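You operate a simulated robot arm through the tools that you are given. There is no shell and no other tool. Be economical: measure what you need, move in short steps, check, and stop when the job is done.

The job below is to be done with a simulated robot arm. You get a single attempt, and the scene is never put back.

Task
Switch the green lever off. Then fetch the spirit level and set it on the top of the sorting table. Then take the scrub brush on the top of the box table and put it away on the lower shelf of the bottle rack. Keep to this order. The green lever goes to its stop.

It is judged by the outcome, as a careful person would: the job done as asked, and still so three seconds after it is handed in. It fails if anything else is knocked over, pushed out of place, dropped, spilled or broken.

Robot
A 7-joint arm with a fingered hand on a trunk, on a base that drives. Base frame: it is fixed to the floor where the robot stands at the start and does not move with it; the origin is under the middle of the robot, x ahead of it, y to its left, z up. Units: cm, rad, N and s.
With the tool pointing down near the work surface it reaches from about 14 to 94 cm from the robot's upright axis, wherever it stands. Its first joint turns from -2.007 to 2.007 rad. Places, roughly: green lever [80, 0, 70]; lower shelf of the bottle rack (24x29 cm) [-572, -588, 14]; scrub brush [-400, -50, 75]; spirit level [0, 150, 50]; top of the sorting table [-30, -170, 80]. Payload 5 kg.
Tool frame: the origin (TCP) lies between the finger pads and is the grasp point; the fingertips stand 3.2 cm ahead of it; z points along the fingers, y is the line along which they close. The gripper opens to 16 cm. The gripper's body begins 8.9 cm behind the TCP. The gripper is a hand of 4 fingers: y runs from the thumb to the fingers, the wrist lies at [0, 0, -26.7] in the tool frame, and closing takes about 1.5 s.
Orientation is told as [roll, pitch, yaw] about the base's x, y, z axes, in that order, counted from this pose: with the fingers straight down and closing along the base's y, the tool's x points along the base's -x, its y along +y and its z along -z.

Tools
- The arm moves only by the tool servo_tool. Its argument "commands" is a list of rows, each an object of numbers (a shift or turn left out is 0, a gripper value left out holds the last): "wx", "wy", "wz": the turn, a rotation vector about the tool's x, y, z in units of 180 degrees (1.0 is 180 degrees); "dx", "dy", "dz": the shift along the tool's x, y, z in units of 300 mm (1.0 is 300 mm); "hand": the gripper command, from -1 (shut) to 1 (fully open), values between in proportion. In form: [{"wx": .., "wy": .., "wz": .., "dx": .., "dy": .., "dz": .., "hand": ..}, ...]. A call has 1 to 20 rows; each row is the pose to reach, as a shift and turn from the pose commanded when the call began, along the tool's axes at that moment. A call with a number of a shift or a turn outside -1 to 1 is refused whole. Each row takes 0.2 s and may step no farther than 5 cm and 0.15 rad from the row before; otherwise, or with a gripper value out of range, the whole call is refused. A pose out of reach is approached as far as the arm can. The call stops where the force on the tool passes 40 N (or 10 N more than at its start, if that is more) or the arm is blocked; 0.2 s more then pass. The fingers move at their own pace (about 4.5 cm/s each) and stop on an object; they squeeze with about 29 N. The grip force told is the motor's: it shows also when the fingers shut on nothing. Time passes only in rows, and 0.2 s behind the last, so rows that repeat a pose let the fingers close. The reply holds the time, the measured pose of the TCP, the force on the tool along the base axes, the opening and the grip force, in the units named above and with some noise, with the torque about the TCP (base axes, N m) and any sound that the robot's microphone picked up.
- Cameras (640 x 400 px; columns grow to the right, rows downward): "scene" is now at [-3.2, 13.96, 161.62]; the picture's right is [-0.91, -0.41, 0.00], its down [-0.35, 0.76, -0.55] and it looks along [0.23, -0.50, -0.84] (base axes); focal length 263 px, centre (320, 200). "wrist" rides on the gripper at [8, -0.4, -11.4] in the tool frame; the picture's right is [0.05, 1.00, 0.00], its down [-0.82, 0.04, -0.58] and it looks along [-0.58, 0.03, 0.82] (tool axes); focal length 265 px, centre (320, 200). There is no depth. A picture from a camera that has moved, and an enlarged one, comes with that camera's place and axes in the base frame and with its lens.
- capture(camera): a new picture of that camera. No time passes.
- lift_body(by): slides the trunk up (or, below 0, down) by that many cm; the arm and the scene camera ride with it, the base frame stays. It gives what a move gives, with no picture.
- roll_base(legs): drives the robot by 1 to 6 legs, each [ahead, turn to the left] in cm and rad, along the robot's own axes; the way and the turn of a leg run together, so that a leg with both is an arc; at most 150 cm and 3.142 rad a leg. The arm and the cameras ride along, it lands a little off, and it stops where it bumps. It gives what a move gives.
- preshape(shape): the hand has 4 fingers and takes this shape, open, in about a second: jaw (thumb against the fingers, like two jaws); tri (thumb and two fingers); tip (a fingertip pinch); poke (one finger out to press); point (the index stretched); flat (the hand flat); cup (the hand cupped); fist (a fist). The gripper value then closes the fingers along that shape, each until it touches; the sizes above hold for jaw. It gives what a move gives, with no picture.
- pan_tilt(pan, tilt): turns the head with the scene camera to pan (to the left, within 2.705 rad either way) and tilt (down, from -0.506 to 1.204), counted from straight ahead of the robot. It gives what a move gives.
- enlarge(camera, box): a new picture of the part [left, top, right, bottom] of that camera's present view, enlarged. No time passes.
- job_done(): hands the job in; it is judged then, once.

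Work in short steps. Places have to be worked out from the pictures, the camera data and where the tool is seen: move nearer, look again, correct. Check each grasp and each placing, and mend what went wrong. You have 165 turns and 112 pictures in all, those below and enlarged ones among them. Open the gripper and draw the arm clear of the work before you hand the job in, unless the task says otherwise; then end with one line.

The tools are called after ">>>" by a JSON object that holds its "method" and its "body". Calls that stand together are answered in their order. servo_tool: Moves the arm, as the interface text tells. Its arguments: {"type":"object","properties":{"commands":{"type":"array"}},"required":["commands"]} The other tools are called the same way: lift_body (by) slides the trunk up or down; preshape (shape) gives the hand a shape; roll_base (legs) drives the base; pan_tilt (pan, tilt) turns the head that bears the scene camera; capture (camera) takes a picture; enlarge (camera, box) takes an enlarged picture of a part of a camera's view; job_done () hands the job in.

At the start:

```text
time_s: 0.0
tool_pos: [53.69, 5.94, 97.05]
tool_rot: [0.0, -0.001, -0.002]
contact_force: [-0.1, -0.3, 0.8]
torque: [-0.04, 0.01, -0.01]
finger_gap: 15.98
finger_force: 0.0
shape: jaw
trunk travel left (down, up): [-47.5, 51.5]
robot x, y, heading: [-0.15, -0.08, 0.004]
head pan, tilt: [-1.145, 0.993]
```

scene: 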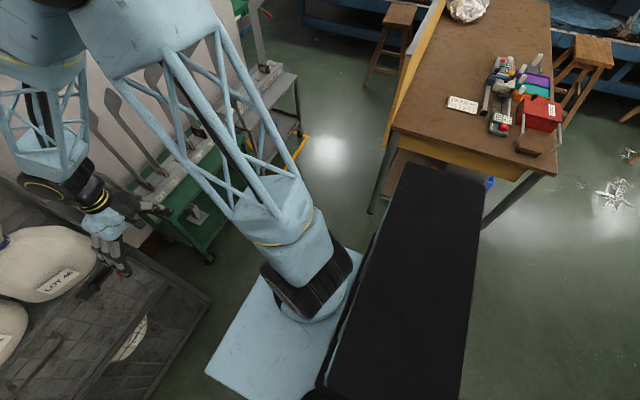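
wrist: 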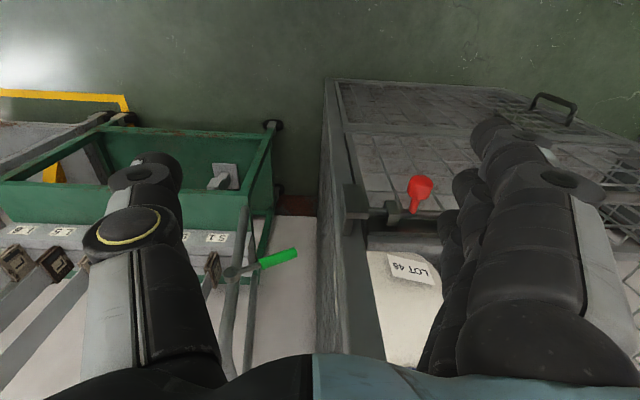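

The wrist view shows a green lever and a red one ahead. I turn the head to look forward at them.

>>> {"method": "pan_tilt", "body": {"pan": 0, "tilt": 0.8}}

>>> {"method": "capture", "body": {"camera": "scene"}}

```text
time_s: 1.4
tool_pos: [53.74, 5.79, 96.9]
tool_rot: [0.0, 0.001, -0.002]
contact_force: [0.7, 0.9, -1.0]
torque: [-0.01, 0.01, -0.03]
finger_gap: 15.99
finger_force: 0.0
shape: jaw
trunk travel left (down, up): [-47.5, 51.5]
robot x, y, heading: [-0.01, -0.12, 0.002]
head pan, tilt: [0.0, 0.799]
```

```text
109 pictures are left
camera scene: at [1.97, 20.35, 163.08], right [0.0, -1.0, 0.0], down [-0.72, 0.0, -0.7], along [0.7, 0.0, -0.72], focal length 263 px, centre (320, 200)
```

scene: 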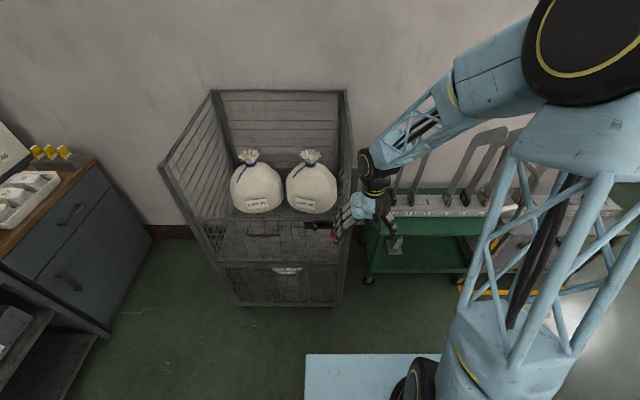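

The green lever lies around x 80–90, y 0. I look closer with both cameras.

>>> {"method": "enlarge", "body": {"camera": "wrist", "box": [180, 150, 340, 350]}}

>>> {"method": "enlarge", "body": {"camera": "scene", "box": [300, 120, 460, 260]}}

```text
2.00 times, centred on (260, 250) of wrist
camera zoom: at [45.75, 5.46, 108.35], right [-0.05, 1.0, 0.0], down [0.82, 0.04, 0.58], along [0.58, 0.03, -0.82], focal length 531 px, centre (440, 100)
```

zoom: 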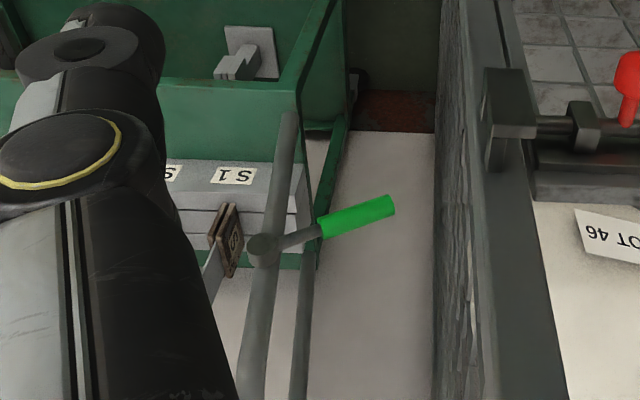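

```text
2.86 times, centred on (380, 190) of scene
camera zoom: at [1.97, 20.35, 163.08], right [0.0, -1.0, 0.0], down [-0.72, 0.0, -0.7], along [0.7, 0.0, -0.72], focal length 751 px, centre (149, 229)
```

zoom: 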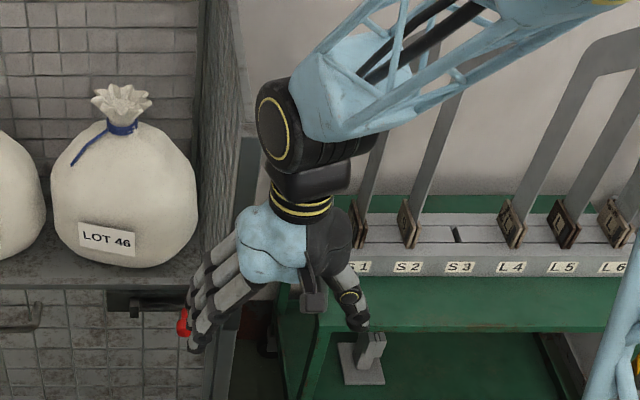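

The lever hub sits on a post right of the cage, handle pointing left. The hand hides part of it, so I move the hand right and back for a clear look.

>>> {"method": "servo_tool", "body": {"commands": [{"dx": 0.1, "dy": -0.1}, {"dx": 0.2, "dy": -0.2}, {"dx": 0.25, "dy": -0.3}, {"dx": 0.3, "dy": -0.4}, {"dx": 0.3, "dy": -0.5}, {"dx": 0.3, "dy": -0.5}]}}

>>> {"method": "capture", "body": {"camera": "wrist"}}

>>> {"method": "capture", "body": {"camera": "scene"}}

```text
time_s: 2.8
tool_pos: [44.76, -9.23, 96.82]
tool_rot: [-0.001, 0.001, -0.001]
contact_force: [-0.3, -0.6, -0.1]
torque: [0.01, -0.05, 0.0]
finger_gap: 16.0
finger_force: 0.1
shape: jaw
trunk travel left (down, up): [-47.5, 51.5]
robot x, y, heading: [0.08, 0.07, -0.001]
head pan, tilt: [0.0, 0.799]
```

```text
106 pictures are left
camera wrist: at [36.78, -9.6, 108.15], right [-0.05, 1.0, 0.0], down [0.82, 0.04, 0.58], along [0.58, 0.03, -0.82], focal length 265 px, centre (320, 200)
```

wrist: 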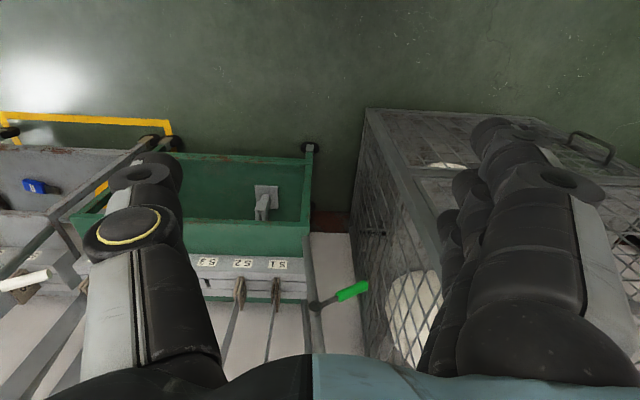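

```text
105 pictures are left
camera scene: at [1.98, 20.32, 163.08], right [0.0, -1.0, 0.0], down [-0.72, 0.0, -0.7], along [0.7, 0.0, -0.72], focal length 263 px, centre (320, 200)
```

scene: 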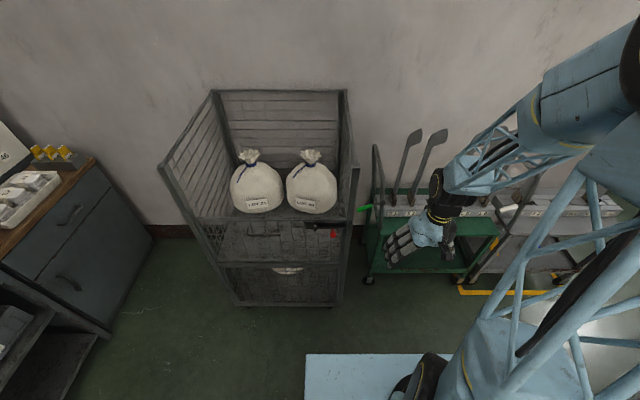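

Triangulated: hub about [84,-8,78], handle tip about [83.4,2.7,73]. I zoom for ON/OFF marks.

>>> {"method": "enlarge", "body": {"camera": "scene", "box": [340, 130, 440, 230]}}

>>> {"method": "enlarge", "body": {"camera": "wrist", "box": [250, 240, 400, 360]}}

```text
4.00 times, centred on (390, 180) of scene
camera zoom: at [1.98, 20.32, 163.08], right [0.0, -1.0, 0.0], down [-0.72, 0.0, -0.7], along [0.7, 0.0, -0.72], focal length 1052 px, centre (40, 280)
```

zoom: 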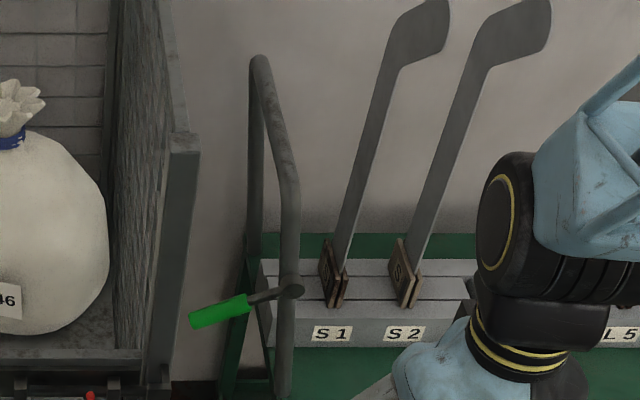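

```text
3.33 times, centred on (325, 300) of wrist
camera zoom: at [36.78, -9.6, 108.15], right [-0.05, 1.0, 0.0], down [0.82, 0.04, 0.58], along [0.58, 0.03, -0.82], focal length 885 px, centre (303, -133)
```

zoom: 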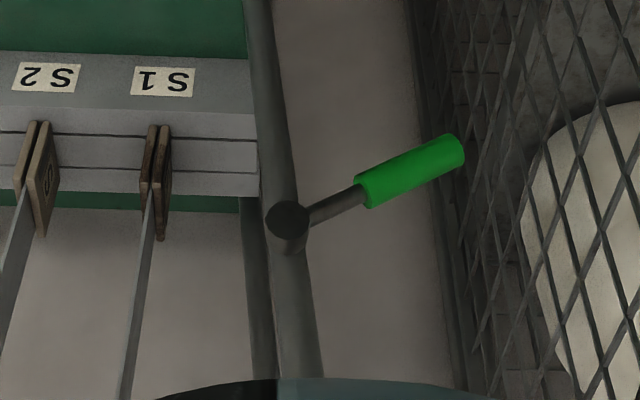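

No marks seen yet. I pitch the tool forward and lower it to see the hub face-on.

>>> {"method": "servo_tool", "body": {"commands": [{"wy": -0.045}, {"wy": -0.09}, {"wy": -0.135}, {"wy": -0.18}, {"wy": -0.225}, {"wy": -0.27}, {"wy": -0.315}, {"wy": -0.36}, {"wy": -0.36}]}}

>>> {"method": "capture", "body": {"camera": "wrist"}}

```text
time_s: 4.8
tool_pos: [56.7, -24.99, 96.79]
tool_rot: [-0.225, -1.099, 0.204]
contact_force: [0.8, 0.7, 0.1]
torque: [-0.03, 0.03, -0.19]
finger_gap: 16.0
finger_force: 0.0
shape: jaw
out of reach, approached as far as the arm can: row 2, 3, 4, 5, 6, 7, 8, 9
trunk travel left (down, up): [-47.5, 51.5]
robot x, y, heading: [0.14, 0.2, -0.001]
head pan, tilt: [0.0, 0.799]
```

```text
102 pictures are left
camera wrist: at [43.05, -25.6, 94.75], right [-0.02, 0.99, -0.15], down [-0.15, 0.14, 0.98], along [0.99, 0.05, 0.15], focal length 265 px, centre (320, 200)
```

wrist: 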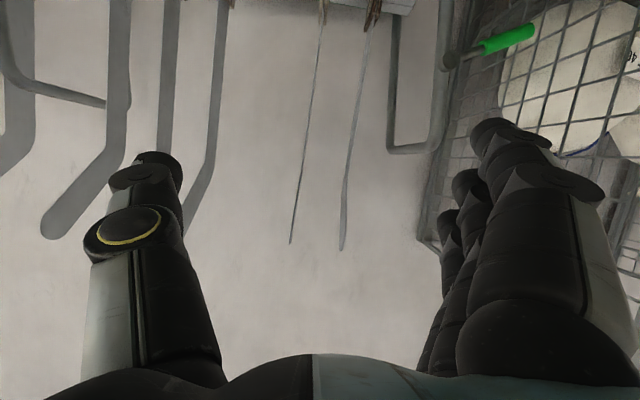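

The pose was partly out of reach (too close in). I move forward so the tilted pose becomes reachable.

>>> {"method": "servo_tool", "body": {"commands": [{"dz": 0.12, "dx": -0.04}, {"dz": 0.24, "dx": -0.08}, {"dz": 0.36, "dx": -0.12}, {"dz": 0.45, "dx": -0.16}, {"dz": 0.45, "dx": -0.16}, {"dz": 0.45, "dx": -0.16}]}}

>>> {"method": "capture", "body": {"camera": "wrist"}}

```text
time_s: 6.2
tool_pos: [72.08, -23.01, 93.53]
tool_rot: [0.0, -1.13, 0.002]
contact_force: [0.4, -0.5, -1.0]
torque: [0.02, 0.02, -0.02]
finger_gap: 16.03
finger_force: 0.1
shape: jaw
trunk travel left (down, up): [-47.5, 51.5]
robot x, y, heading: [-0.13, 0.02, -0.001]
head pan, tilt: [0.0, 0.799]
```

```text
101 pictures are left
camera wrist: at [58.48, -23.55, 91.12], right [-0.02, 1.0, -0.05], down [-0.18, 0.04, 0.98], along [0.98, 0.03, 0.17], focal length 265 px, centre (320, 200)
```

wrist: 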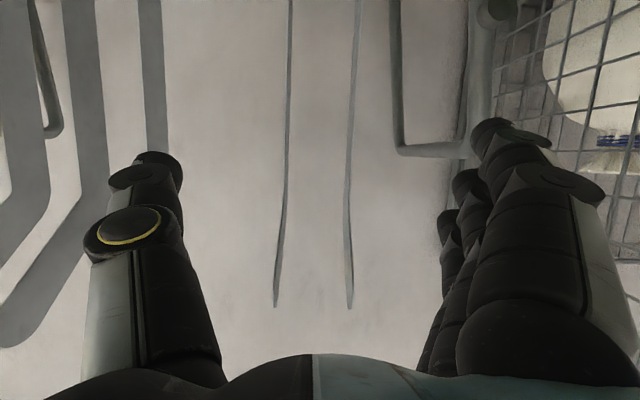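

I shift left, lower and slightly back, staying short of the cage front (x≈69), to see the lever face-on.

>>> {"method": "servo_tool", "body": {"commands": [{"dx": 0.05, "dz": -0.12}, {"dx": 0.1, "dy": 0.1, "dz": -0.18}, {"dx": 0.18, "dy": 0.2, "dz": -0.18}, {"dx": 0.26, "dy": 0.3, "dz": -0.18}, {"dx": 0.34, "dy": 0.4, "dz": -0.18}, {"dx": 0.4, "dy": 0.4, "dz": -0.18}, {"dx": 0.4, "dy": 0.4, "dz": -0.18}]}}

>>> {"method": "capture", "body": {"camera": "wrist"}}

```text
time_s: 7.8
tool_pos: [62.27, -11.03, 84.72]
tool_rot: [0.002, -1.131, -0.001]
contact_force: [-0.5, -0.9, -0.5]
torque: [-0.02, -0.01, 0.0]
finger_gap: 15.99
finger_force: 0.1
shape: jaw
trunk travel left (down, up): [-47.5, 51.5]
robot x, y, heading: [0.37, 0.01, 0.002]
head pan, tilt: [0.0, 0.799]
```

```text
100 pictures are left
camera wrist: at [48.47, -11.43, 82.32], right [-0.02, 1.0, -0.05], down [-0.17, 0.04, 0.98], along [0.98, 0.03, 0.17], focal length 265 px, centre (320, 200)
```

wrist: 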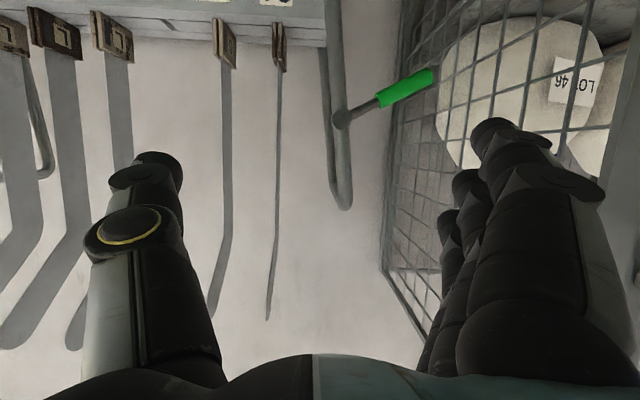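

>>> {"method": "enlarge", "body": {"camera": "wrist", "box": [290, 40, 450, 160]}}

```text
3.33 times, centred on (370, 100) of wrist
camera zoom: at [48.47, -11.43, 82.32], right [-0.02, 1.0, -0.05], down [-0.17, 0.04, 0.98], along [0.98, 0.03, 0.17], focal length 885 px, centre (153, 533)
```

zoom: 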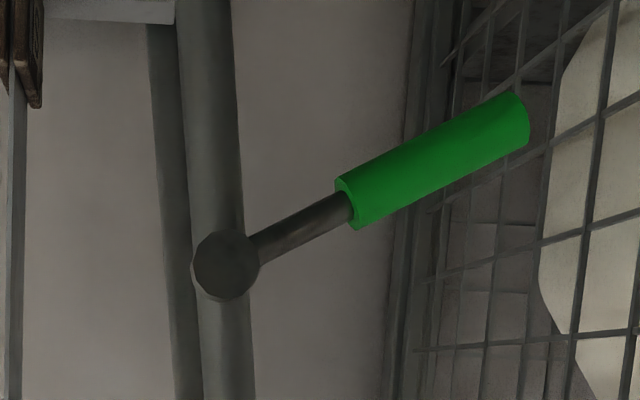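

No markings; the hub axis faces me and the handle points left and ~25° down. I take the poke shape to push with one finger.

>>> {"method": "preshape", "body": {"shape": "poke"}}

>>> {"method": "capture", "body": {"camera": "wrist"}}

>>> {"method": "capture", "body": {"camera": "scene"}}

```text
time_s: 8.7
tool_pos: [62.21, -10.91, 84.72]
tool_rot: [-0.001, -1.132, 0.001]
contact_force: [0.3, 0.5, 0.7]
torque: [0.03, 0.02, 0.0]
finger_gap: 0.0
finger_force: 0.0
shape: poke
trunk travel left (down, up): [-47.5, 51.5]
robot x, y, heading: [-0.32, -0.26, 0.001]
head pan, tilt: [0.0, 0.799]
```

```text
98 pictures are left
camera wrist: at [48.49, -11.42, 82.34], right [-0.02, 1.0, -0.05], down [-0.18, 0.04, 0.98], along [0.98, 0.03, 0.17], focal length 265 px, centre (320, 200)
```

wrist: 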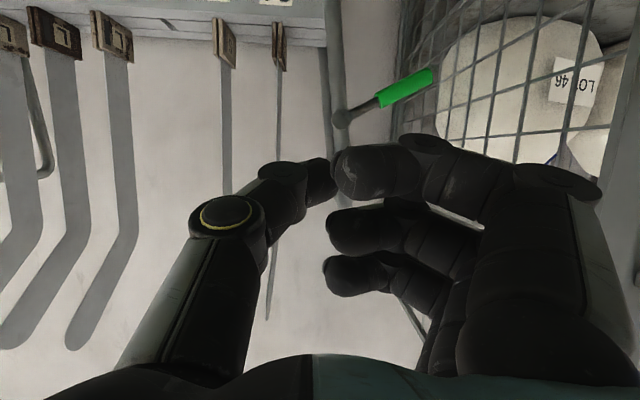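

```text
97 pictures are left
camera scene: at [1.97, 20.34, 163.08], right [0.0, -1.0, 0.0], down [-0.72, 0.0, -0.7], along [0.7, 0.0, -0.72], focal length 263 px, centre (320, 200)
```

scene: 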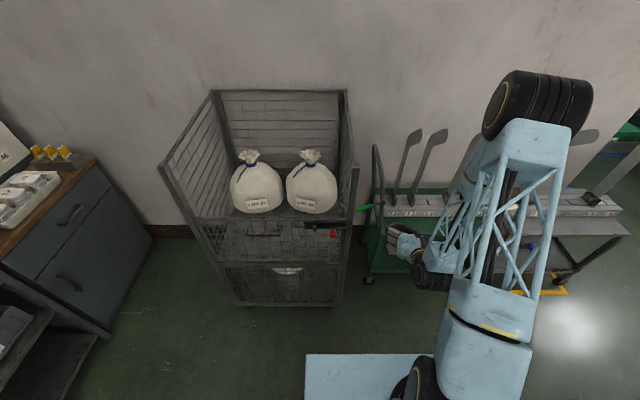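

This poke is a curled pinch; I check "point" for a longer single finger.

>>> {"method": "preshape", "body": {"shape": "point"}}

>>> {"method": "capture", "body": {"camera": "wrist"}}

```text
time_s: 9.6
tool_pos: [62.13, -11.0, 84.76]
tool_rot: [0.001, -1.131, -0.003]
contact_force: [0.3, 1.6, 0.1]
torque: [0.02, -0.02, 0.04]
finger_gap: 15.24
finger_force: 0.1
shape: point
trunk travel left (down, up): [-47.5, 51.5]
robot x, y, heading: [-0.24, -0.11, -0.0]
head pan, tilt: [0.0, 0.799]
```

```text
96 pictures are left
camera wrist: at [48.49, -11.42, 82.34], right [-0.02, 1.0, -0.05], down [-0.18, 0.04, 0.98], along [0.98, 0.03, 0.17], focal length 265 px, centre (320, 200)
```

wrist: 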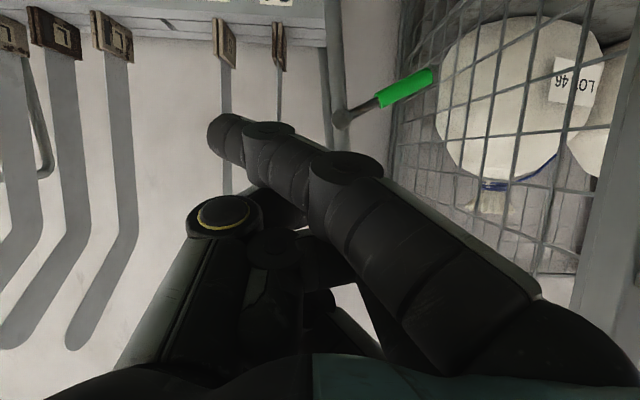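

"Poke" suits better (fingertips at TCP, narrow). I go back to poke and advance above the handle, staying clear of the cage post at y≈9.

>>> {"method": "preshape", "body": {"shape": "poke"}}

>>> {"method": "servo_tool", "body": {"commands": [{"dy": 0.15}, {"dy": 0.3}, {"dy": 0.3, "dx": -0.05, "dz": 0.11}, {"dy": 0.3, "dx": -0.1, "dz": 0.22}, {"dy": 0.3, "dx": -0.15, "dz": 0.33}, {"dy": 0.3, "dx": -0.2, "dz": 0.43}, {"dy": 0.3, "dx": -0.2, "dz": 0.43}]}}

>>> {"method": "capture", "body": {"camera": "wrist"}}

>>> {"method": "enlarge", "body": {"camera": "scene", "box": [320, 130, 480, 250]}}

```text
time_s: 10.5
tool_pos: [62.09, -10.87, 84.82]
tool_rot: [-0.001, -1.13, -0.001]
contact_force: [-0.1, -0.4, 0.5]
torque: [0.0, 0.01, 0.01]
finger_gap: 0.03
finger_force: 0.1
shape: poke
trunk travel left (down, up): [-47.5, 51.5]
robot x, y, heading: [-0.08, 0.28, 0.0]
head pan, tilt: [0.0, 0.799]
```

```text
time_s: 12.1
tool_pos: [76.43, -1.87, 84.8]
tool_rot: [0.001, -1.13, 0.001]
contact_force: [0.2, -0.7, -0.1]
torque: [0.0, -0.02, -0.01]
finger_gap: 0.0
finger_force: 0.0
shape: poke
out of reach, approached as far as the arm can: row 2
trunk travel left (down, up): [-47.5, 51.5]
robot x, y, heading: [-0.05, 0.49, -0.002]
head pan, tilt: [0.0, 0.799]
```

```text
95 pictures are left
camera wrist: at [62.81, -2.39, 82.34], right [-0.02, 1.0, -0.05], down [-0.17, 0.04, 0.98], along [0.98, 0.03, 0.17], focal length 265 px, centre (320, 200)
```

wrist: 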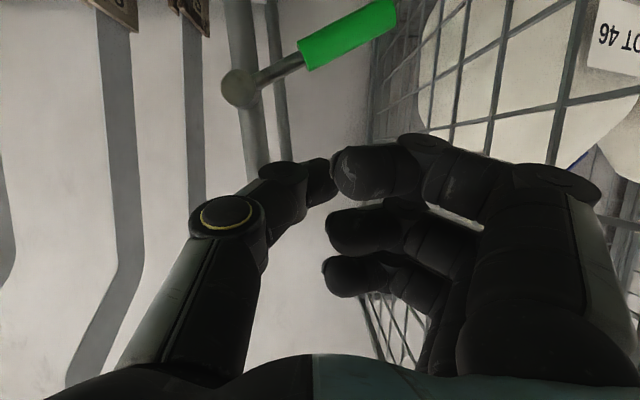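

```text
3.33 times, centred on (400, 190) of scene
camera zoom: at [1.99, 20.37, 163.08], right [0.0, -1.0, 0.0], down [-0.72, 0.0, -0.7], along [0.7, 0.0, -0.72], focal length 876 px, centre (53, 233)
```

zoom: 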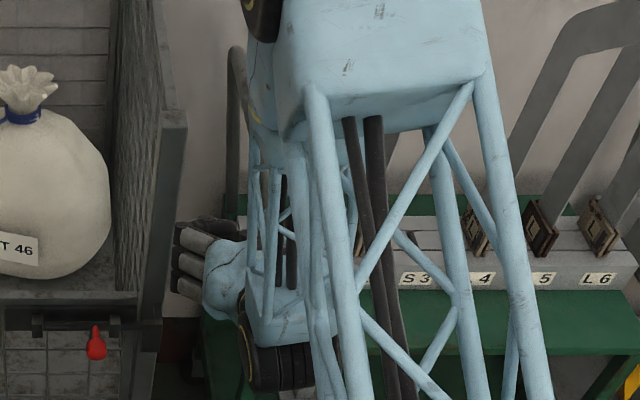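

Hub confirmed at [84,-8,77.7]. I move forward 6.5 cm above the handle, then go down toward contact.

>>> {"method": "servo_tool", "body": {"commands": [{"dx": -0.046, "dz": 0.098}, {"dx": -0.093, "dz": 0.196}, {"dx": -0.033, "dz": 0.224}, {"dx": 0.027, "dz": 0.253}, {"dx": 0.072, "dz": 0.274}, {"dx": 0.072, "dz": 0.274}]}}

>>> {"method": "capture", "body": {"camera": "wrist"}}

```text
time_s: 13.5
tool_pos: [82.93, -1.89, 79.4]
tool_rot: [0.001, -1.129, 0.0]
contact_force: [0.6, -0.5, 0.5]
torque: [-0.02, -0.02, -0.02]
finger_gap: 0.01
finger_force: 0.1
shape: poke
trunk travel left (down, up): [-47.5, 51.5]
robot x, y, heading: [0.38, -0.0, 0.0]
head pan, tilt: [0.0, 0.799]
```

```text
93 pictures are left
camera wrist: at [69.32, -2.3, 76.92], right [-0.02, 1.0, -0.05], down [-0.18, 0.04, 0.98], along [0.98, 0.03, 0.17], focal length 265 px, centre (320, 200)
```

wrist: 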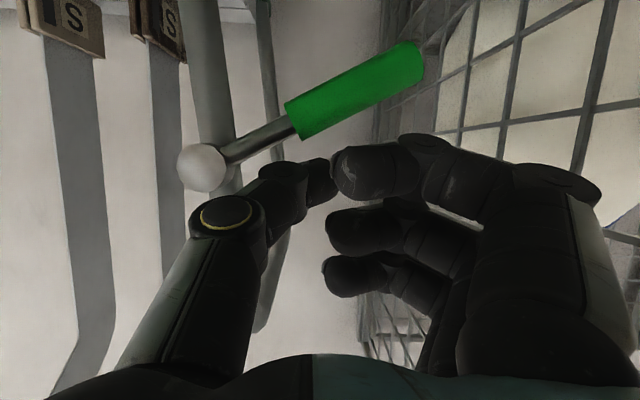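

Almost touching. I shift 1.5 cm left to keep the thumb clear of the hub and press down in small steps.

>>> {"method": "servo_tool", "body": {"commands": [{"dy": 0.05}, {"dy": 0.05, "dx": 0.03, "dz": 0.014}, {"dy": 0.05, "dx": 0.06, "dz": 0.028}, {"dy": 0.05, "dx": 0.09, "dz": 0.043}, {"dy": 0.05, "dx": 0.09, "dz": 0.043}]}}

>>> {"method": "capture", "body": {"camera": "wrist"}}

```text
time_s: 14.6
tool_pos: [83.2, 0.02, 77.19]
tool_rot: [0.002, -1.145, 0.006]
contact_force: [-5.1, 7.1, 18.7]
torque: [-0.21, -0.05, -0.04]
finger_gap: 0.0
finger_force: 0.0
shape: poke
trunk travel left (down, up): [-47.5, 51.5]
robot x, y, heading: [0.42, -0.23, 0.009]
head pan, tilt: [0.0, 0.799]
stopped in row 5: the force on the tool passed its limit at 42 N (the readings are from after the stop); the commanded pose is now the measured one
```

```text
92 pictures are left
camera wrist: at [69.58, -0.54, 74.38], right [-0.03, 1.0, -0.05], down [-0.19, 0.04, 0.98], along [0.98, 0.04, 0.19], focal length 265 px, centre (320, 200)
```

wrist: 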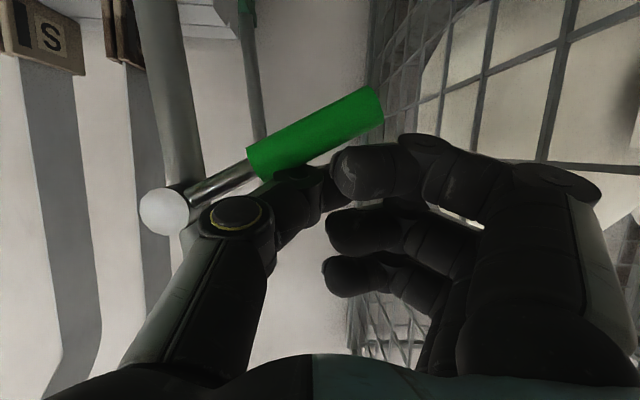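

The lever did not move under 42 N downward, so it is at its lower stop; off must be upward. I back off, go below and come in under the handle.

>>> {"method": "servo_tool", "body": {"commands": [{"dx": -0.05, "dz": -0.02}, {"dx": 0.01, "dz": -0.15}, {"dx": 0.07, "dz": -0.28}, {"dx": 0.12, "dz": -0.4}, {"dx": 0.25, "dz": -0.34}, {"dx": 0.38, "dz": -0.28}, {"dx": 0.49, "dz": -0.22}, {"dx": 0.49, "dz": -0.22}]}}

>>> {"method": "capture", "body": {"camera": "wrist"}}

>>> {"method": "capture", "body": {"camera": "scene"}}

```text
time_s: 16.4
tool_pos: [71.11, -0.33, 66.08]
tool_rot: [0.002, -1.14, 0.001]
contact_force: [0.4, 0.6, 0.0]
torque: [0.0, 0.04, 0.0]
finger_gap: 0.0
finger_force: 0.2
shape: poke
trunk travel left (down, up): [-47.5, 51.5]
robot x, y, heading: [0.34, 0.16, -0.001]
head pan, tilt: [0.0, 0.799]
```

```text
91 pictures are left
camera wrist: at [57.51, -0.8, 63.49], right [-0.03, 1.0, -0.05], down [-0.18, 0.04, 0.98], along [0.98, 0.03, 0.18], focal length 265 px, centre (320, 200)
```

wrist: 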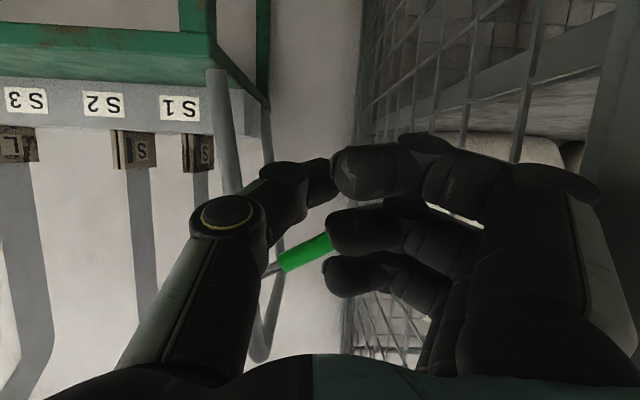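

```text
90 pictures are left
camera scene: at [1.96, 20.38, 163.08], right [0.0, -1.0, 0.0], down [-0.72, 0.0, -0.7], along [0.7, 0.0, -0.72], focal length 263 px, centre (320, 200)
```

scene: 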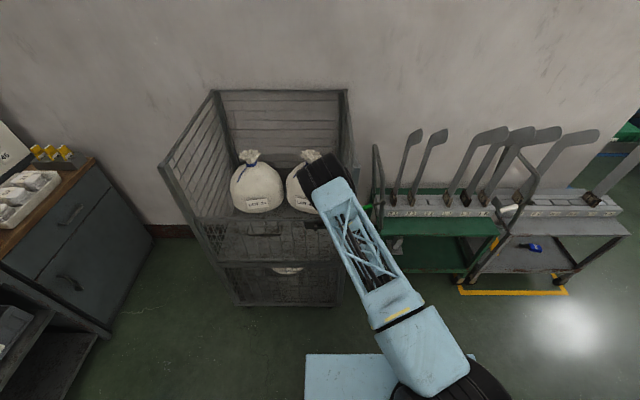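

The elbow now reaches over the cage; to keep it back I raise the hand 15 cm and lower the trunk 15 cm instead.

>>> {"method": "servo_tool", "body": {"commands": [{"dx": -0.13, "dz": -0.06}, {"dx": -0.26, "dz": -0.12}, {"dx": -0.38, "dz": -0.175}, {"dx": -0.454, "dz": -0.209}, {"dx": -0.454, "dz": -0.209}]}}

>>> {"method": "lift_body", "body": {"by": -15}}

>>> {"method": "capture", "body": {"camera": "wrist"}}

>>> {"method": "capture", "body": {"camera": "scene"}}

```text
time_s: 17.6
tool_pos: [71.03, -0.29, 81.19]
tool_rot: [-0.001, -1.139, 0.002]
contact_force: [0.1, 0.0, 1.0]
torque: [0.0, 0.01, 0.02]
finger_gap: 0.0
finger_force: 0.1
shape: poke
trunk travel left (down, up): [-47.5, 51.5]
robot x, y, heading: [0.23, 0.48, -0.0]
head pan, tilt: [0.0, 0.799]
```

```text
time_s: 19.3
tool_pos: [71.1, -0.37, 66.09]
tool_rot: [0.0, -1.14, 0.005]
contact_force: [-0.3, 0.2, 0.8]
torque: [-0.03, -0.02, -0.03]
finger_gap: 0.0
finger_force: 0.1
shape: poke
trunk travel left (down, up): [-32.5, 66.5]
robot x, y, heading: [0.03, -0.01, 0.003]
head pan, tilt: [0.0, 0.799]
```

```text
89 pictures are left
camera wrist: at [57.45, -0.78, 63.56], right [-0.02, 1.0, -0.05], down [-0.18, 0.04, 0.98], along [0.98, 0.03, 0.18], focal length 265 px, centre (320, 200)
```

wrist: 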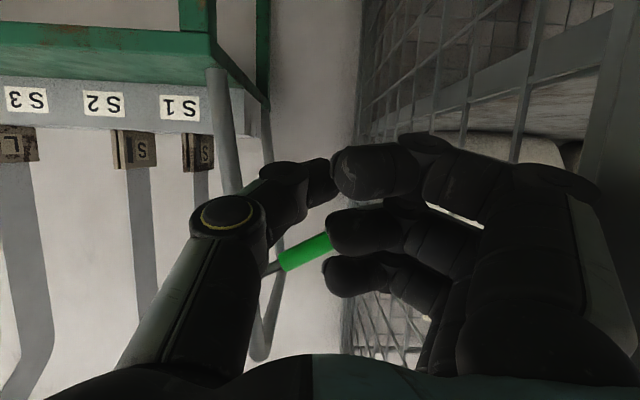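

```text
88 pictures are left
camera scene: at [1.93, 20.36, 148.09], right [0.0, -1.0, 0.0], down [-0.72, 0.0, -0.7], along [0.7, 0.0, -0.72], focal length 263 px, centre (320, 200)
```

scene: 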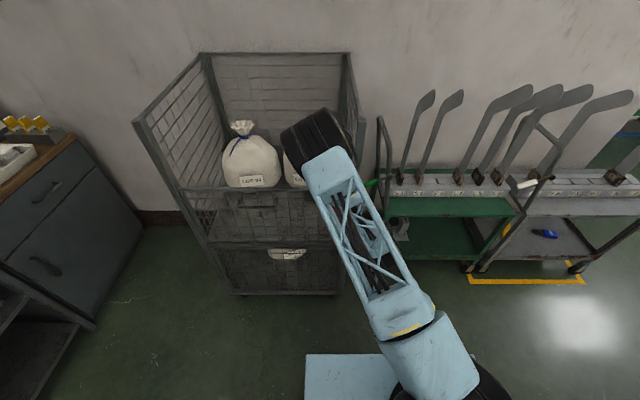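

The elbow sits near the cage's front. I back the base up 18 cm so the arm stretches and the elbow stays away from the cage.

>>> {"method": "roll_base", "body": {"legs": [[-18, 0]]}}

>>> {"method": "servo_tool", "body": {"commands": [{"dx": -0.06, "dz": 0.135}, {"dx": -0.12, "dz": 0.27}, {"dx": -0.18, "dz": 0.4}, {"dx": -0.24, "dz": 0.54}, {"dx": -0.24, "dz": 0.54}]}}

>>> {"method": "capture", "body": {"camera": "wrist"}}

>>> {"method": "capture", "body": {"camera": "scene"}}

```text
time_s: 20.8
tool_pos: [53.17, -0.37, 66.19]
tool_rot: [0.001, -1.14, 0.002]
contact_force: [0.0, -0.6, -0.6]
torque: [-0.01, -0.02, -0.02]
finger_gap: 0.0
finger_force: 0.0
shape: poke
trunk travel left (down, up): [-32.5, 66.5]
robot x, y, heading: [-18.59, -0.08, -0.003]
head pan, tilt: [0.0, 0.799]
```

```text
time_s: 22.0
tool_pos: [70.87, -0.19, 65.89]
tool_rot: [0.003, -1.14, 0.0]
contact_force: [0.4, -1.0, 0.6]
torque: [-0.03, 0.03, 0.05]
finger_gap: 0.0
finger_force: 0.1
shape: poke
trunk travel left (down, up): [-32.5, 66.5]
robot x, y, heading: [-18.2, -0.08, 0.001]
head pan, tilt: [0.0, 0.799]
```

```text
87 pictures are left
camera wrist: at [57.26, -0.61, 63.44], right [-0.02, 1.0, -0.05], down [-0.18, 0.04, 0.98], along [0.98, 0.03, 0.18], focal length 265 px, centre (320, 200)
```

wrist: 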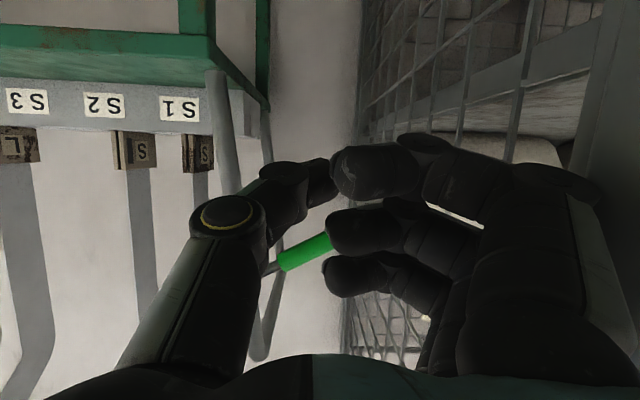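

```text
86 pictures are left
camera scene: at [-15.97, 20.34, 148.08], right [0.0, -1.0, 0.0], down [-0.72, 0.0, -0.7], along [0.7, 0.0, -0.72], focal length 263 px, centre (320, 200)
```

scene: 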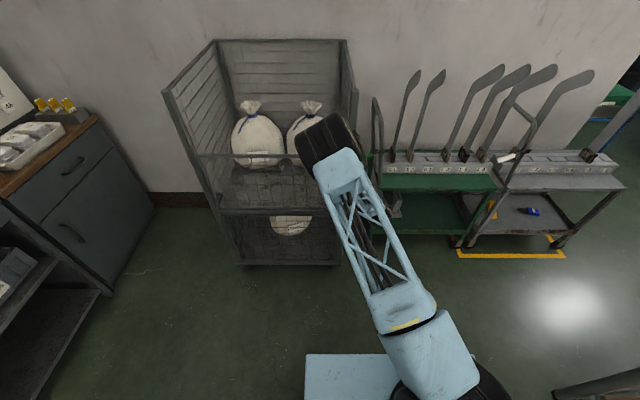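

Elbow is back at x≈50. I go forward under the handle, 1.5 cm lower.

>>> {"method": "servo_tool", "body": {"commands": [{"dx": 0.045, "dz": 0.02}, {"dx": 0, "dz": 0.12}, {"dx": -0.045, "dz": 0.22}, {"dx": -0.09, "dz": 0.32}, {"dx": -0.13, "dz": 0.4}, {"dx": -0.13, "dz": 0.4}]}}

>>> {"method": "capture", "body": {"camera": "wrist"}}

>>> {"method": "capture", "body": {"camera": "scene"}}

```text
time_s: 23.4
tool_pos: [83.5, -0.17, 64.29]
tool_rot: [0.002, -1.138, 0.002]
contact_force: [-0.7, -0.9, -0.5]
torque: [-0.02, -0.01, 0.0]
finger_gap: 0.0
finger_force: 0.0
shape: poke
trunk travel left (down, up): [-32.5, 66.5]
robot x, y, heading: [-17.74, 0.04, -0.007]
head pan, tilt: [0.0, 0.799]
```

```text
85 pictures are left
camera wrist: at [69.82, -0.63, 61.71], right [-0.02, 1.0, -0.05], down [-0.18, 0.04, 0.98], along [0.98, 0.03, 0.18], focal length 265 px, centre (320, 200)
```

wrist: 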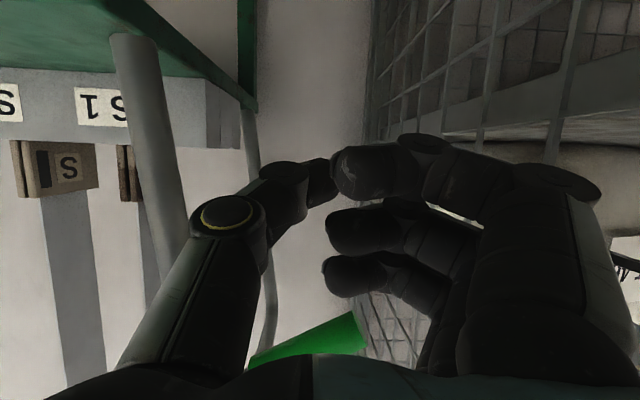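

```text
84 pictures are left
camera scene: at [-15.98, 20.34, 148.08], right [0.0, -1.0, 0.0], down [-0.72, 0.0, -0.7], along [0.7, 0.0, -0.72], focal length 263 px, centre (320, 200)
```

scene: 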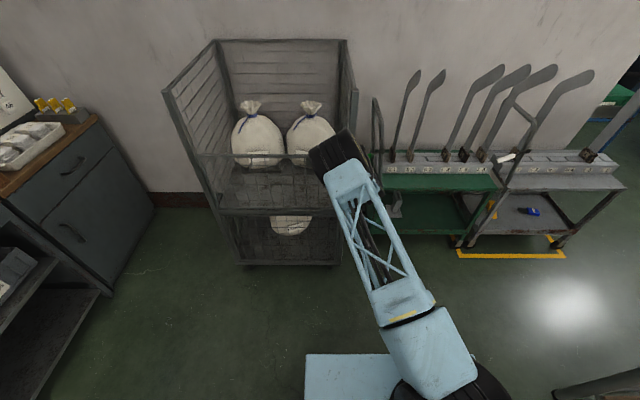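

The handle is just above the fingers. I push up in steps, watching the force.

>>> {"method": "servo_tool", "body": {"commands": [{"dx": -0.045, "dz": -0.021}, {"dx": -0.09, "dz": -0.042}, {"dx": -0.135, "dz": -0.063}, {"dx": -0.18, "dz": -0.084}, {"dx": -0.225, "dz": -0.105}, {"dx": -0.27, "dz": -0.126}, {"dx": -0.315, "dz": -0.147}, {"dx": -0.315, "dz": -0.147}]}}

>>> {"method": "capture", "body": {"camera": "wrist"}}

```text
time_s: 25.2
tool_pos: [83.32, -0.3, 74.81]
tool_rot: [0.002, -1.14, 0.0]
contact_force: [-0.2, 0.4, -0.6]
torque: [0.0, 0.0, 0.0]
finger_gap: 0.0
finger_force: 0.0
shape: poke
trunk travel left (down, up): [-32.5, 66.5]
robot x, y, heading: [-17.96, -0.24, 0.001]
head pan, tilt: [0.0, 0.799]
```

```text
83 pictures are left
camera wrist: at [69.7, -0.8, 72.24], right [-0.02, 1.0, -0.05], down [-0.18, 0.04, 0.98], along [0.98, 0.03, 0.18], focal length 265 px, centre (320, 200)
```

wrist: 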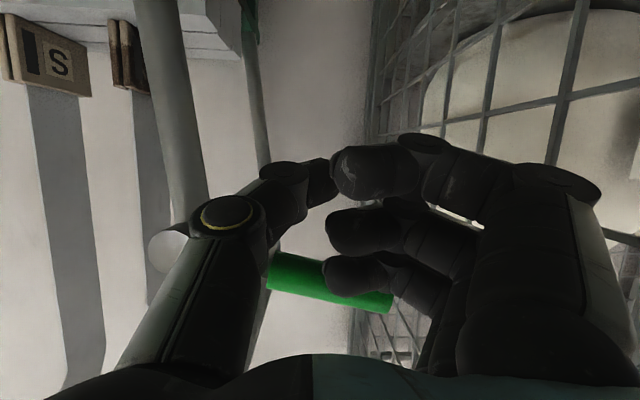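

The lever rises and now points above horizontal with little resistance. I continue up along the arc.

>>> {"method": "servo_tool", "body": {"commands": [{"dx": -0.045, "dz": -0.021}, {"dx": -0.09, "dz": -0.042, "dy": -0.01}, {"dx": -0.135, "dz": -0.063, "dy": -0.03}, {"dx": -0.18, "dz": -0.084, "dy": -0.05}, {"dx": -0.225, "dz": -0.105, "dy": -0.07}, {"dx": -0.225, "dz": -0.105, "dy": -0.07}]}}

>>> {"method": "capture", "body": {"camera": "wrist"}}

```text
time_s: 26.6
tool_pos: [83.29, -2.44, 82.27]
tool_rot: [0.002, -1.14, 0.001]
contact_force: [0.3, -1.0, 0.1]
torque: [0.02, 0.03, 0.01]
finger_gap: 0.01
finger_force: 0.2
shape: poke
trunk travel left (down, up): [-32.5, 66.5]
robot x, y, heading: [-17.83, -0.03, -0.001]
head pan, tilt: [0.0, 0.799]
```

```text
82 pictures are left
camera wrist: at [69.69, -2.91, 79.74], right [-0.02, 1.0, -0.05], down [-0.18, 0.04, 0.98], along [0.98, 0.03, 0.18], focal length 265 px, centre (320, 200)
```

wrist: 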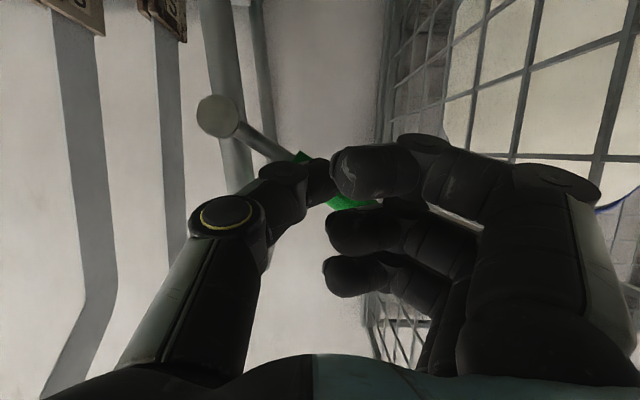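

Lever is now about 34° above horizontal. I continue up a few cm and see whether it still follows.

>>> {"method": "servo_tool", "body": {"commands": [{"dx": -0.03, "dz": -0.014}, {"dx": -0.06, "dz": -0.028}, {"dx": -0.09, "dz": -0.042}, {"dx": -0.12, "dz": -0.056}, {"dx": -0.12, "dz": -0.056}]}}

>>> {"method": "capture", "body": {"camera": "wrist"}}

```text
time_s: 27.8
tool_pos: [83.19, -2.34, 86.19]
tool_rot: [0.001, -1.139, 0.002]
contact_force: [-0.8, -0.1, -0.3]
torque: [0.03, 0.01, -0.01]
finger_gap: 0.01
finger_force: 0.0
shape: poke
trunk travel left (down, up): [-32.5, 66.5]
robot x, y, heading: [-17.83, -0.18, -0.006]
head pan, tilt: [0.0, 0.799]
```

```text
81 pictures are left
camera wrist: at [69.63, -2.89, 83.73], right [-0.02, 1.0, -0.05], down [-0.18, 0.04, 0.98], along [0.98, 0.03, 0.18], focal length 265 px, centre (320, 200)
```

wrist: 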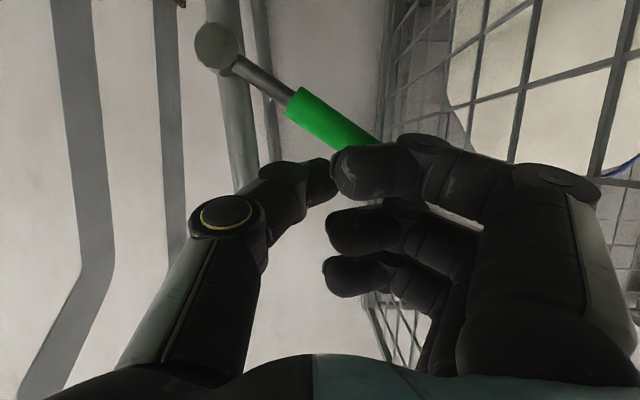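

The hand has slipped past above the lever, now ~33° up. I return below, insert deeper, and push again to confirm it is at its stop.

>>> {"method": "servo_tool", "body": {"commands": [{"dx": 0.07, "dz": -0.15}, {"dx": 0.14, "dz": -0.28}, {"dx": 0.17, "dz": -0.363}, {"dx": 0.3, "dz": -0.3}, {"dx": 0.42, "dz": -0.245}, {"dx": 0.53, "dz": -0.195}, {"dx": 0.48, "dz": -0.06}, {"dx": 0.42, "dz": 0.06}, {"dx": 0.36, "dz": 0.18}, {"dx": 0.33, "dz": 0.25}, {"dx": 0.33, "dz": 0.25}]}}

>>> {"method": "capture", "body": {"camera": "wrist"}}

```text
time_s: 30.2
tool_pos: [86.09, -2.39, 74.18]
tool_rot: [0.001, -1.141, 0.002]
contact_force: [0.7, 0.5, 0.1]
torque: [0.02, 0.0, -0.01]
finger_gap: 0.01
finger_force: 0.1
shape: poke
trunk travel left (down, up): [-32.5, 66.5]
robot x, y, heading: [-18.01, -0.14, -0.004]
head pan, tilt: [0.0, 0.799]
```

```text
80 pictures are left
camera wrist: at [72.37, -2.81, 71.55], right [-0.02, 1.0, -0.05], down [-0.18, 0.04, 0.98], along [0.98, 0.03, 0.18], focal length 265 px, centre (320, 200)
```

wrist: 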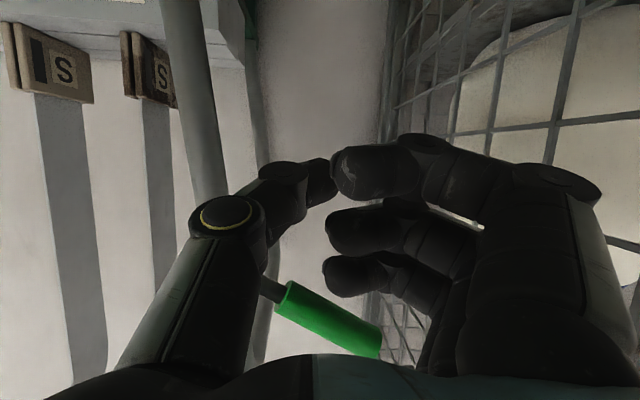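

Handle is above the fingers. I push upward slowly now.

>>> {"method": "servo_tool", "body": {"commands": [{"dx": -0.03, "dz": -0.014}, {"dx": -0.06, "dz": -0.028}, {"dx": -0.09, "dz": -0.042}, {"dx": -0.12, "dz": -0.056}, {"dx": -0.15, "dz": -0.07}, {"dx": -0.15, "dz": -0.07}]}}

>>> {"method": "capture", "body": {"camera": "wrist"}}

```text
time_s: 31.6
tool_pos: [86.03, -2.3, 78.92]
tool_rot: [0.001, -1.138, 0.002]
contact_force: [-1.9, 0.3, -7.5]
torque: [0.15, 0.09, 0.0]
finger_gap: 0.0
finger_force: 0.1
shape: poke
trunk travel left (down, up): [-32.5, 66.5]
robot x, y, heading: [-17.69, -0.19, 0.003]
head pan, tilt: [0.0, 0.799]
```

```text
79 pictures are left
camera wrist: at [72.4, -2.83, 76.44], right [-0.02, 1.0, -0.05], down [-0.18, 0.04, 0.98], along [0.98, 0.03, 0.18], focal length 265 px, centre (320, 200)
```

wrist: 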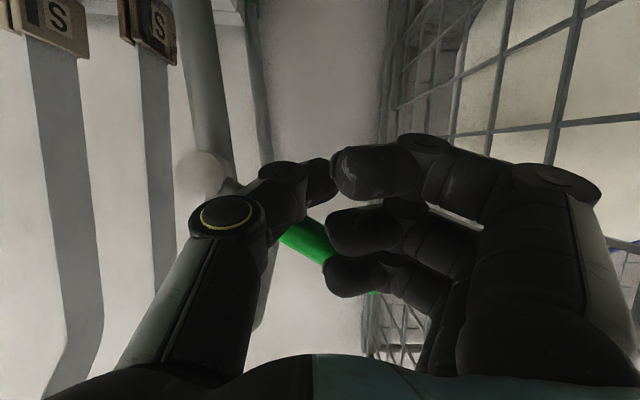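

Contact at 7.5 N. I keep pushing in small steps to see whether it yields or stops.

>>> {"method": "servo_tool", "body": {"commands": [{"dx": -0.025, "dz": -0.012}, {"dx": -0.05, "dz": -0.023}, {"dx": -0.075, "dz": -0.035}, {"dx": -0.1, "dz": -0.046}, {"dx": -0.1, "dz": -0.046}]}}

>>> {"method": "capture", "body": {"camera": "wrist"}}

```text
time_s: 32.2
tool_pos: [85.56, -2.25, 79.29]
tool_rot: [-0.001, -1.122, 0.001]
contact_force: [-7.4, -0.5, -8.9]
torque: [0.19, 0.09, -0.13]
finger_gap: 0.0
finger_force: 0.0
shape: poke
trunk travel left (down, up): [-32.5, 66.5]
robot x, y, heading: [-18.23, 0.08, 0.005]
head pan, tilt: [0.0, 0.799]
stopped in row 2: the force on the tool passed its limit at 45 N (the readings are from after the stop); the commanded pose is now the measured one
```

```text
78 pictures are left
camera wrist: at [71.97, -2.78, 76.99], right [-0.02, 1.0, -0.05], down [-0.17, 0.04, 0.99], along [0.99, 0.03, 0.17], focal length 265 px, centre (320, 200)
```

wrist: 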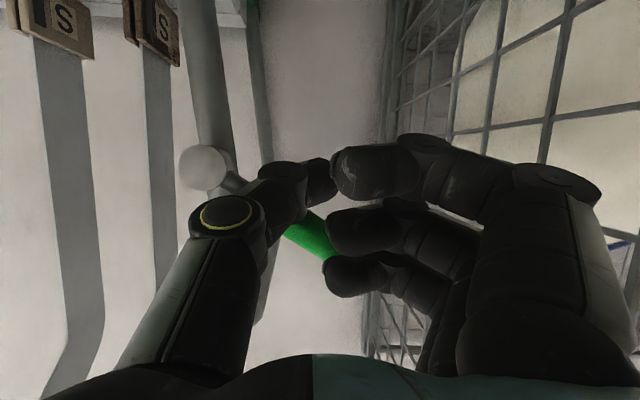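

Firm stop at 45 N. I back off and view the lever clearly to measure its angle.

>>> {"method": "servo_tool", "body": {"commands": [{"dx": 0.04, "dz": 0.02}, {"dx": 0.08, "dz": -0.1}, {"dx": 0.12, "dz": -0.24}, {"dx": 0.2, "dz": -0.36}, {"dx": 0.25, "dz": -0.48}, {"dx": 0.25, "dz": -0.48}]}}

>>> {"method": "capture", "body": {"camera": "wrist"}}

```text
time_s: 33.6
tool_pos: [69.3, -2.23, 78.78]
tool_rot: [0.002, -1.129, 0.003]
contact_force: [-0.8, -0.3, 1.2]
torque: [-0.01, -0.01, 0.02]
finger_gap: 0.0
finger_force: 0.0
shape: poke
trunk travel left (down, up): [-32.5, 66.5]
robot x, y, heading: [-18.01, -0.23, 0.001]
head pan, tilt: [0.0, 0.799]
```

```text
77 pictures are left
camera wrist: at [55.75, -2.75, 76.5], right [-0.02, 1.0, -0.05], down [-0.17, 0.04, 0.98], along [0.98, 0.03, 0.17], focal length 265 px, centre (320, 200)
```

wrist: 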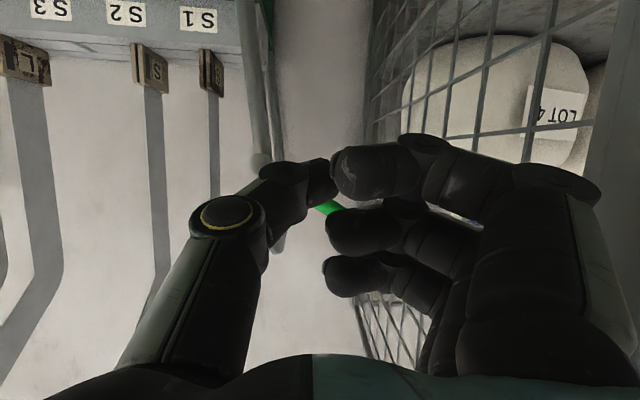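

The hand hides it; I raise the hand 9 cm to see it.

>>> {"method": "servo_tool", "body": {"commands": [{"dx": -0.13, "dz": -0.06}, {"dx": -0.27, "dz": -0.125}, {"dx": -0.27, "dz": -0.125}]}}

>>> {"method": "capture", "body": {"camera": "wrist"}}

```text
time_s: 34.4
tool_pos: [69.52, -2.45, 88.09]
tool_rot: [0.0, -1.127, 0.003]
contact_force: [-0.1, 0.2, 0.2]
torque: [0.03, 0.0, -0.04]
finger_gap: 0.01
finger_force: 0.0
shape: poke
trunk travel left (down, up): [-32.5, 66.5]
robot x, y, heading: [-17.79, -0.01, -0.003]
head pan, tilt: [0.0, 0.799]
```

```text
76 pictures are left
camera wrist: at [55.92, -2.85, 85.74], right [-0.02, 1.0, -0.05], down [-0.17, 0.04, 0.98], along [0.98, 0.03, 0.17], focal length 265 px, centre (320, 200)
```

wrist: 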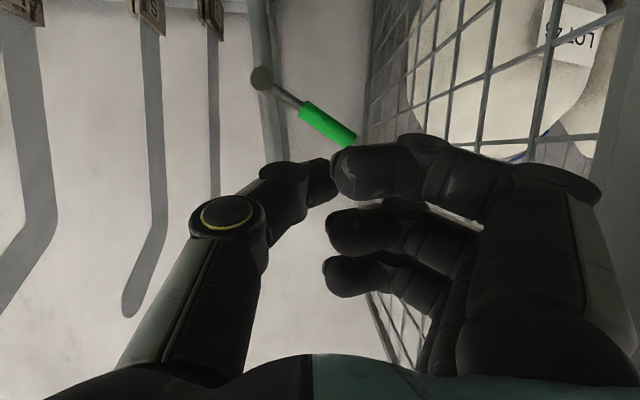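

The lever points 32° up (was ~25° down) and is firm against its stop: off. I now retract and bring the tool back to pointing down, then look left for the spirit level.

>>> {"method": "servo_tool", "body": {"commands": [{"dz": -0.15, "dx": 0.03}, {"dz": -0.3, "dx": 0.06}, {"dz": -0.42, "dx": 0.06, "wy": 0.045}, {"dz": -0.42, "dx": 0.06, "wy": 0.09}, {"dz": -0.42, "dx": 0.06, "wy": 0.135}, {"dz": -0.42, "dx": 0.06, "wy": 0.18}, {"dz": -0.42, "dx": 0.06, "wy": 0.225}, {"dz": -0.42, "dx": 0.06, "wy": 0.27}, {"dz": -0.42, "dx": 0.06, "wy": 0.315}, {"dz": -0.42, "dx": 0.06, "wy": 0.359}]}}

>>> {"method": "preshape", "body": {"shape": "jaw"}}

>>> {"method": "lift_body", "body": {"by": 15}}

>>> {"method": "pan_tilt", "body": {"pan": 1.45, "tilt": 0.6}}

>>> {"method": "capture", "body": {"camera": "scene"}}

```text
time_s: 36.6
tool_pos: [57.49, -1.7, 91.83]
tool_rot: [-0.003, 0.002, 0.007]
contact_force: [-0.5, 2.5, 0.8]
torque: [-0.25, -0.01, -0.03]
finger_gap: 0.03
finger_force: 0.0
shape: poke
trunk travel left (down, up): [-32.5, 66.5]
robot x, y, heading: [-18.04, -0.3, 0.004]
head pan, tilt: [0.0, 0.799]
```

```text
time_s: 37.5
tool_pos: [57.49, -2.22, 91.72]
tool_rot: [-0.001, 0.002, 0.002]
contact_force: [0.0, -0.5, 0.2]
torque: [0.0, -0.03, -0.02]
finger_gap: 15.98
finger_force: 0.1
shape: jaw
trunk travel left (down, up): [-32.5, 66.5]
robot x, y, heading: [-18.03, 0.05, 0.0]
head pan, tilt: [0.0, 0.799]
```

```text
time_s: 39.2
tool_pos: [57.47, -2.24, 106.7]
tool_rot: [-0.002, 0.001, 0.003]
contact_force: [0.0, -1.1, -0.1]
torque: [0.0, 0.03, -0.01]
finger_gap: 15.98
finger_force: 0.0
shape: jaw
trunk travel left (down, up): [-47.5, 51.5]
robot x, y, heading: [-17.91, 0.04, 0.001]
head pan, tilt: [0.0, 0.799]
```

```text
time_s: 40.8
tool_pos: [57.45, -2.35, 106.81]
tool_rot: [0.001, 0.002, 0.003]
contact_force: [0.0, -0.1, -0.2]
torque: [0.03, -0.02, 0.0]
finger_gap: 15.99
finger_force: 0.2
shape: jaw
trunk travel left (down, up): [-47.5, 51.5]
robot x, y, heading: [-17.99, 0.05, 0.002]
head pan, tilt: [1.45, 0.6]
```

```text
75 pictures are left
camera scene: at [-23.0, 29.1, 164.77], right [0.99, -0.12, 0.0], down [-0.07, -0.56, -0.83], along [0.1, 0.82, -0.57], focal length 263 px, centre (320, 200)
```

scene: 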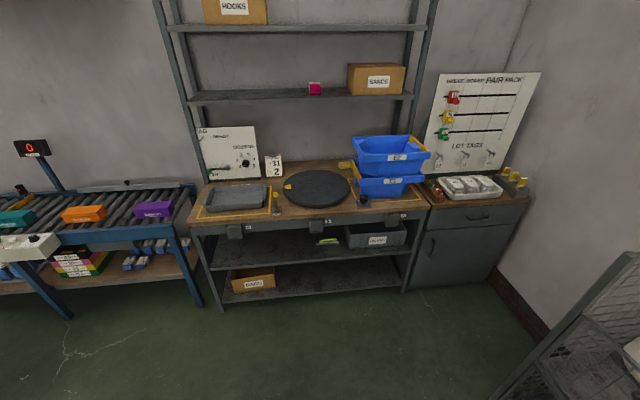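

The yellow-green item on the middle shelf under the bench matches the spirit level at ~[-2,150,49]. Zoom in.

>>> {"method": "enlarge", "body": {"camera": "scene", "box": [240, 190, 440, 315]}}

```text
3.20 times, centred on (340, 252) of scene
camera zoom: at [-23.0, 29.1, 164.77], right [0.99, -0.12, 0.0], down [-0.07, -0.56, -0.83], along [0.1, 0.82, -0.57], focal length 841 px, centre (256, 32)
```

zoom: 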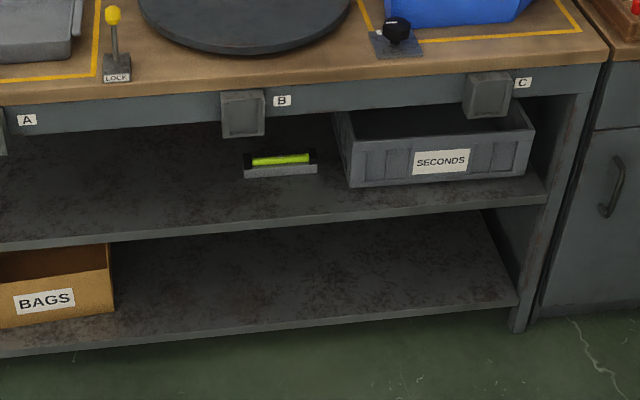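

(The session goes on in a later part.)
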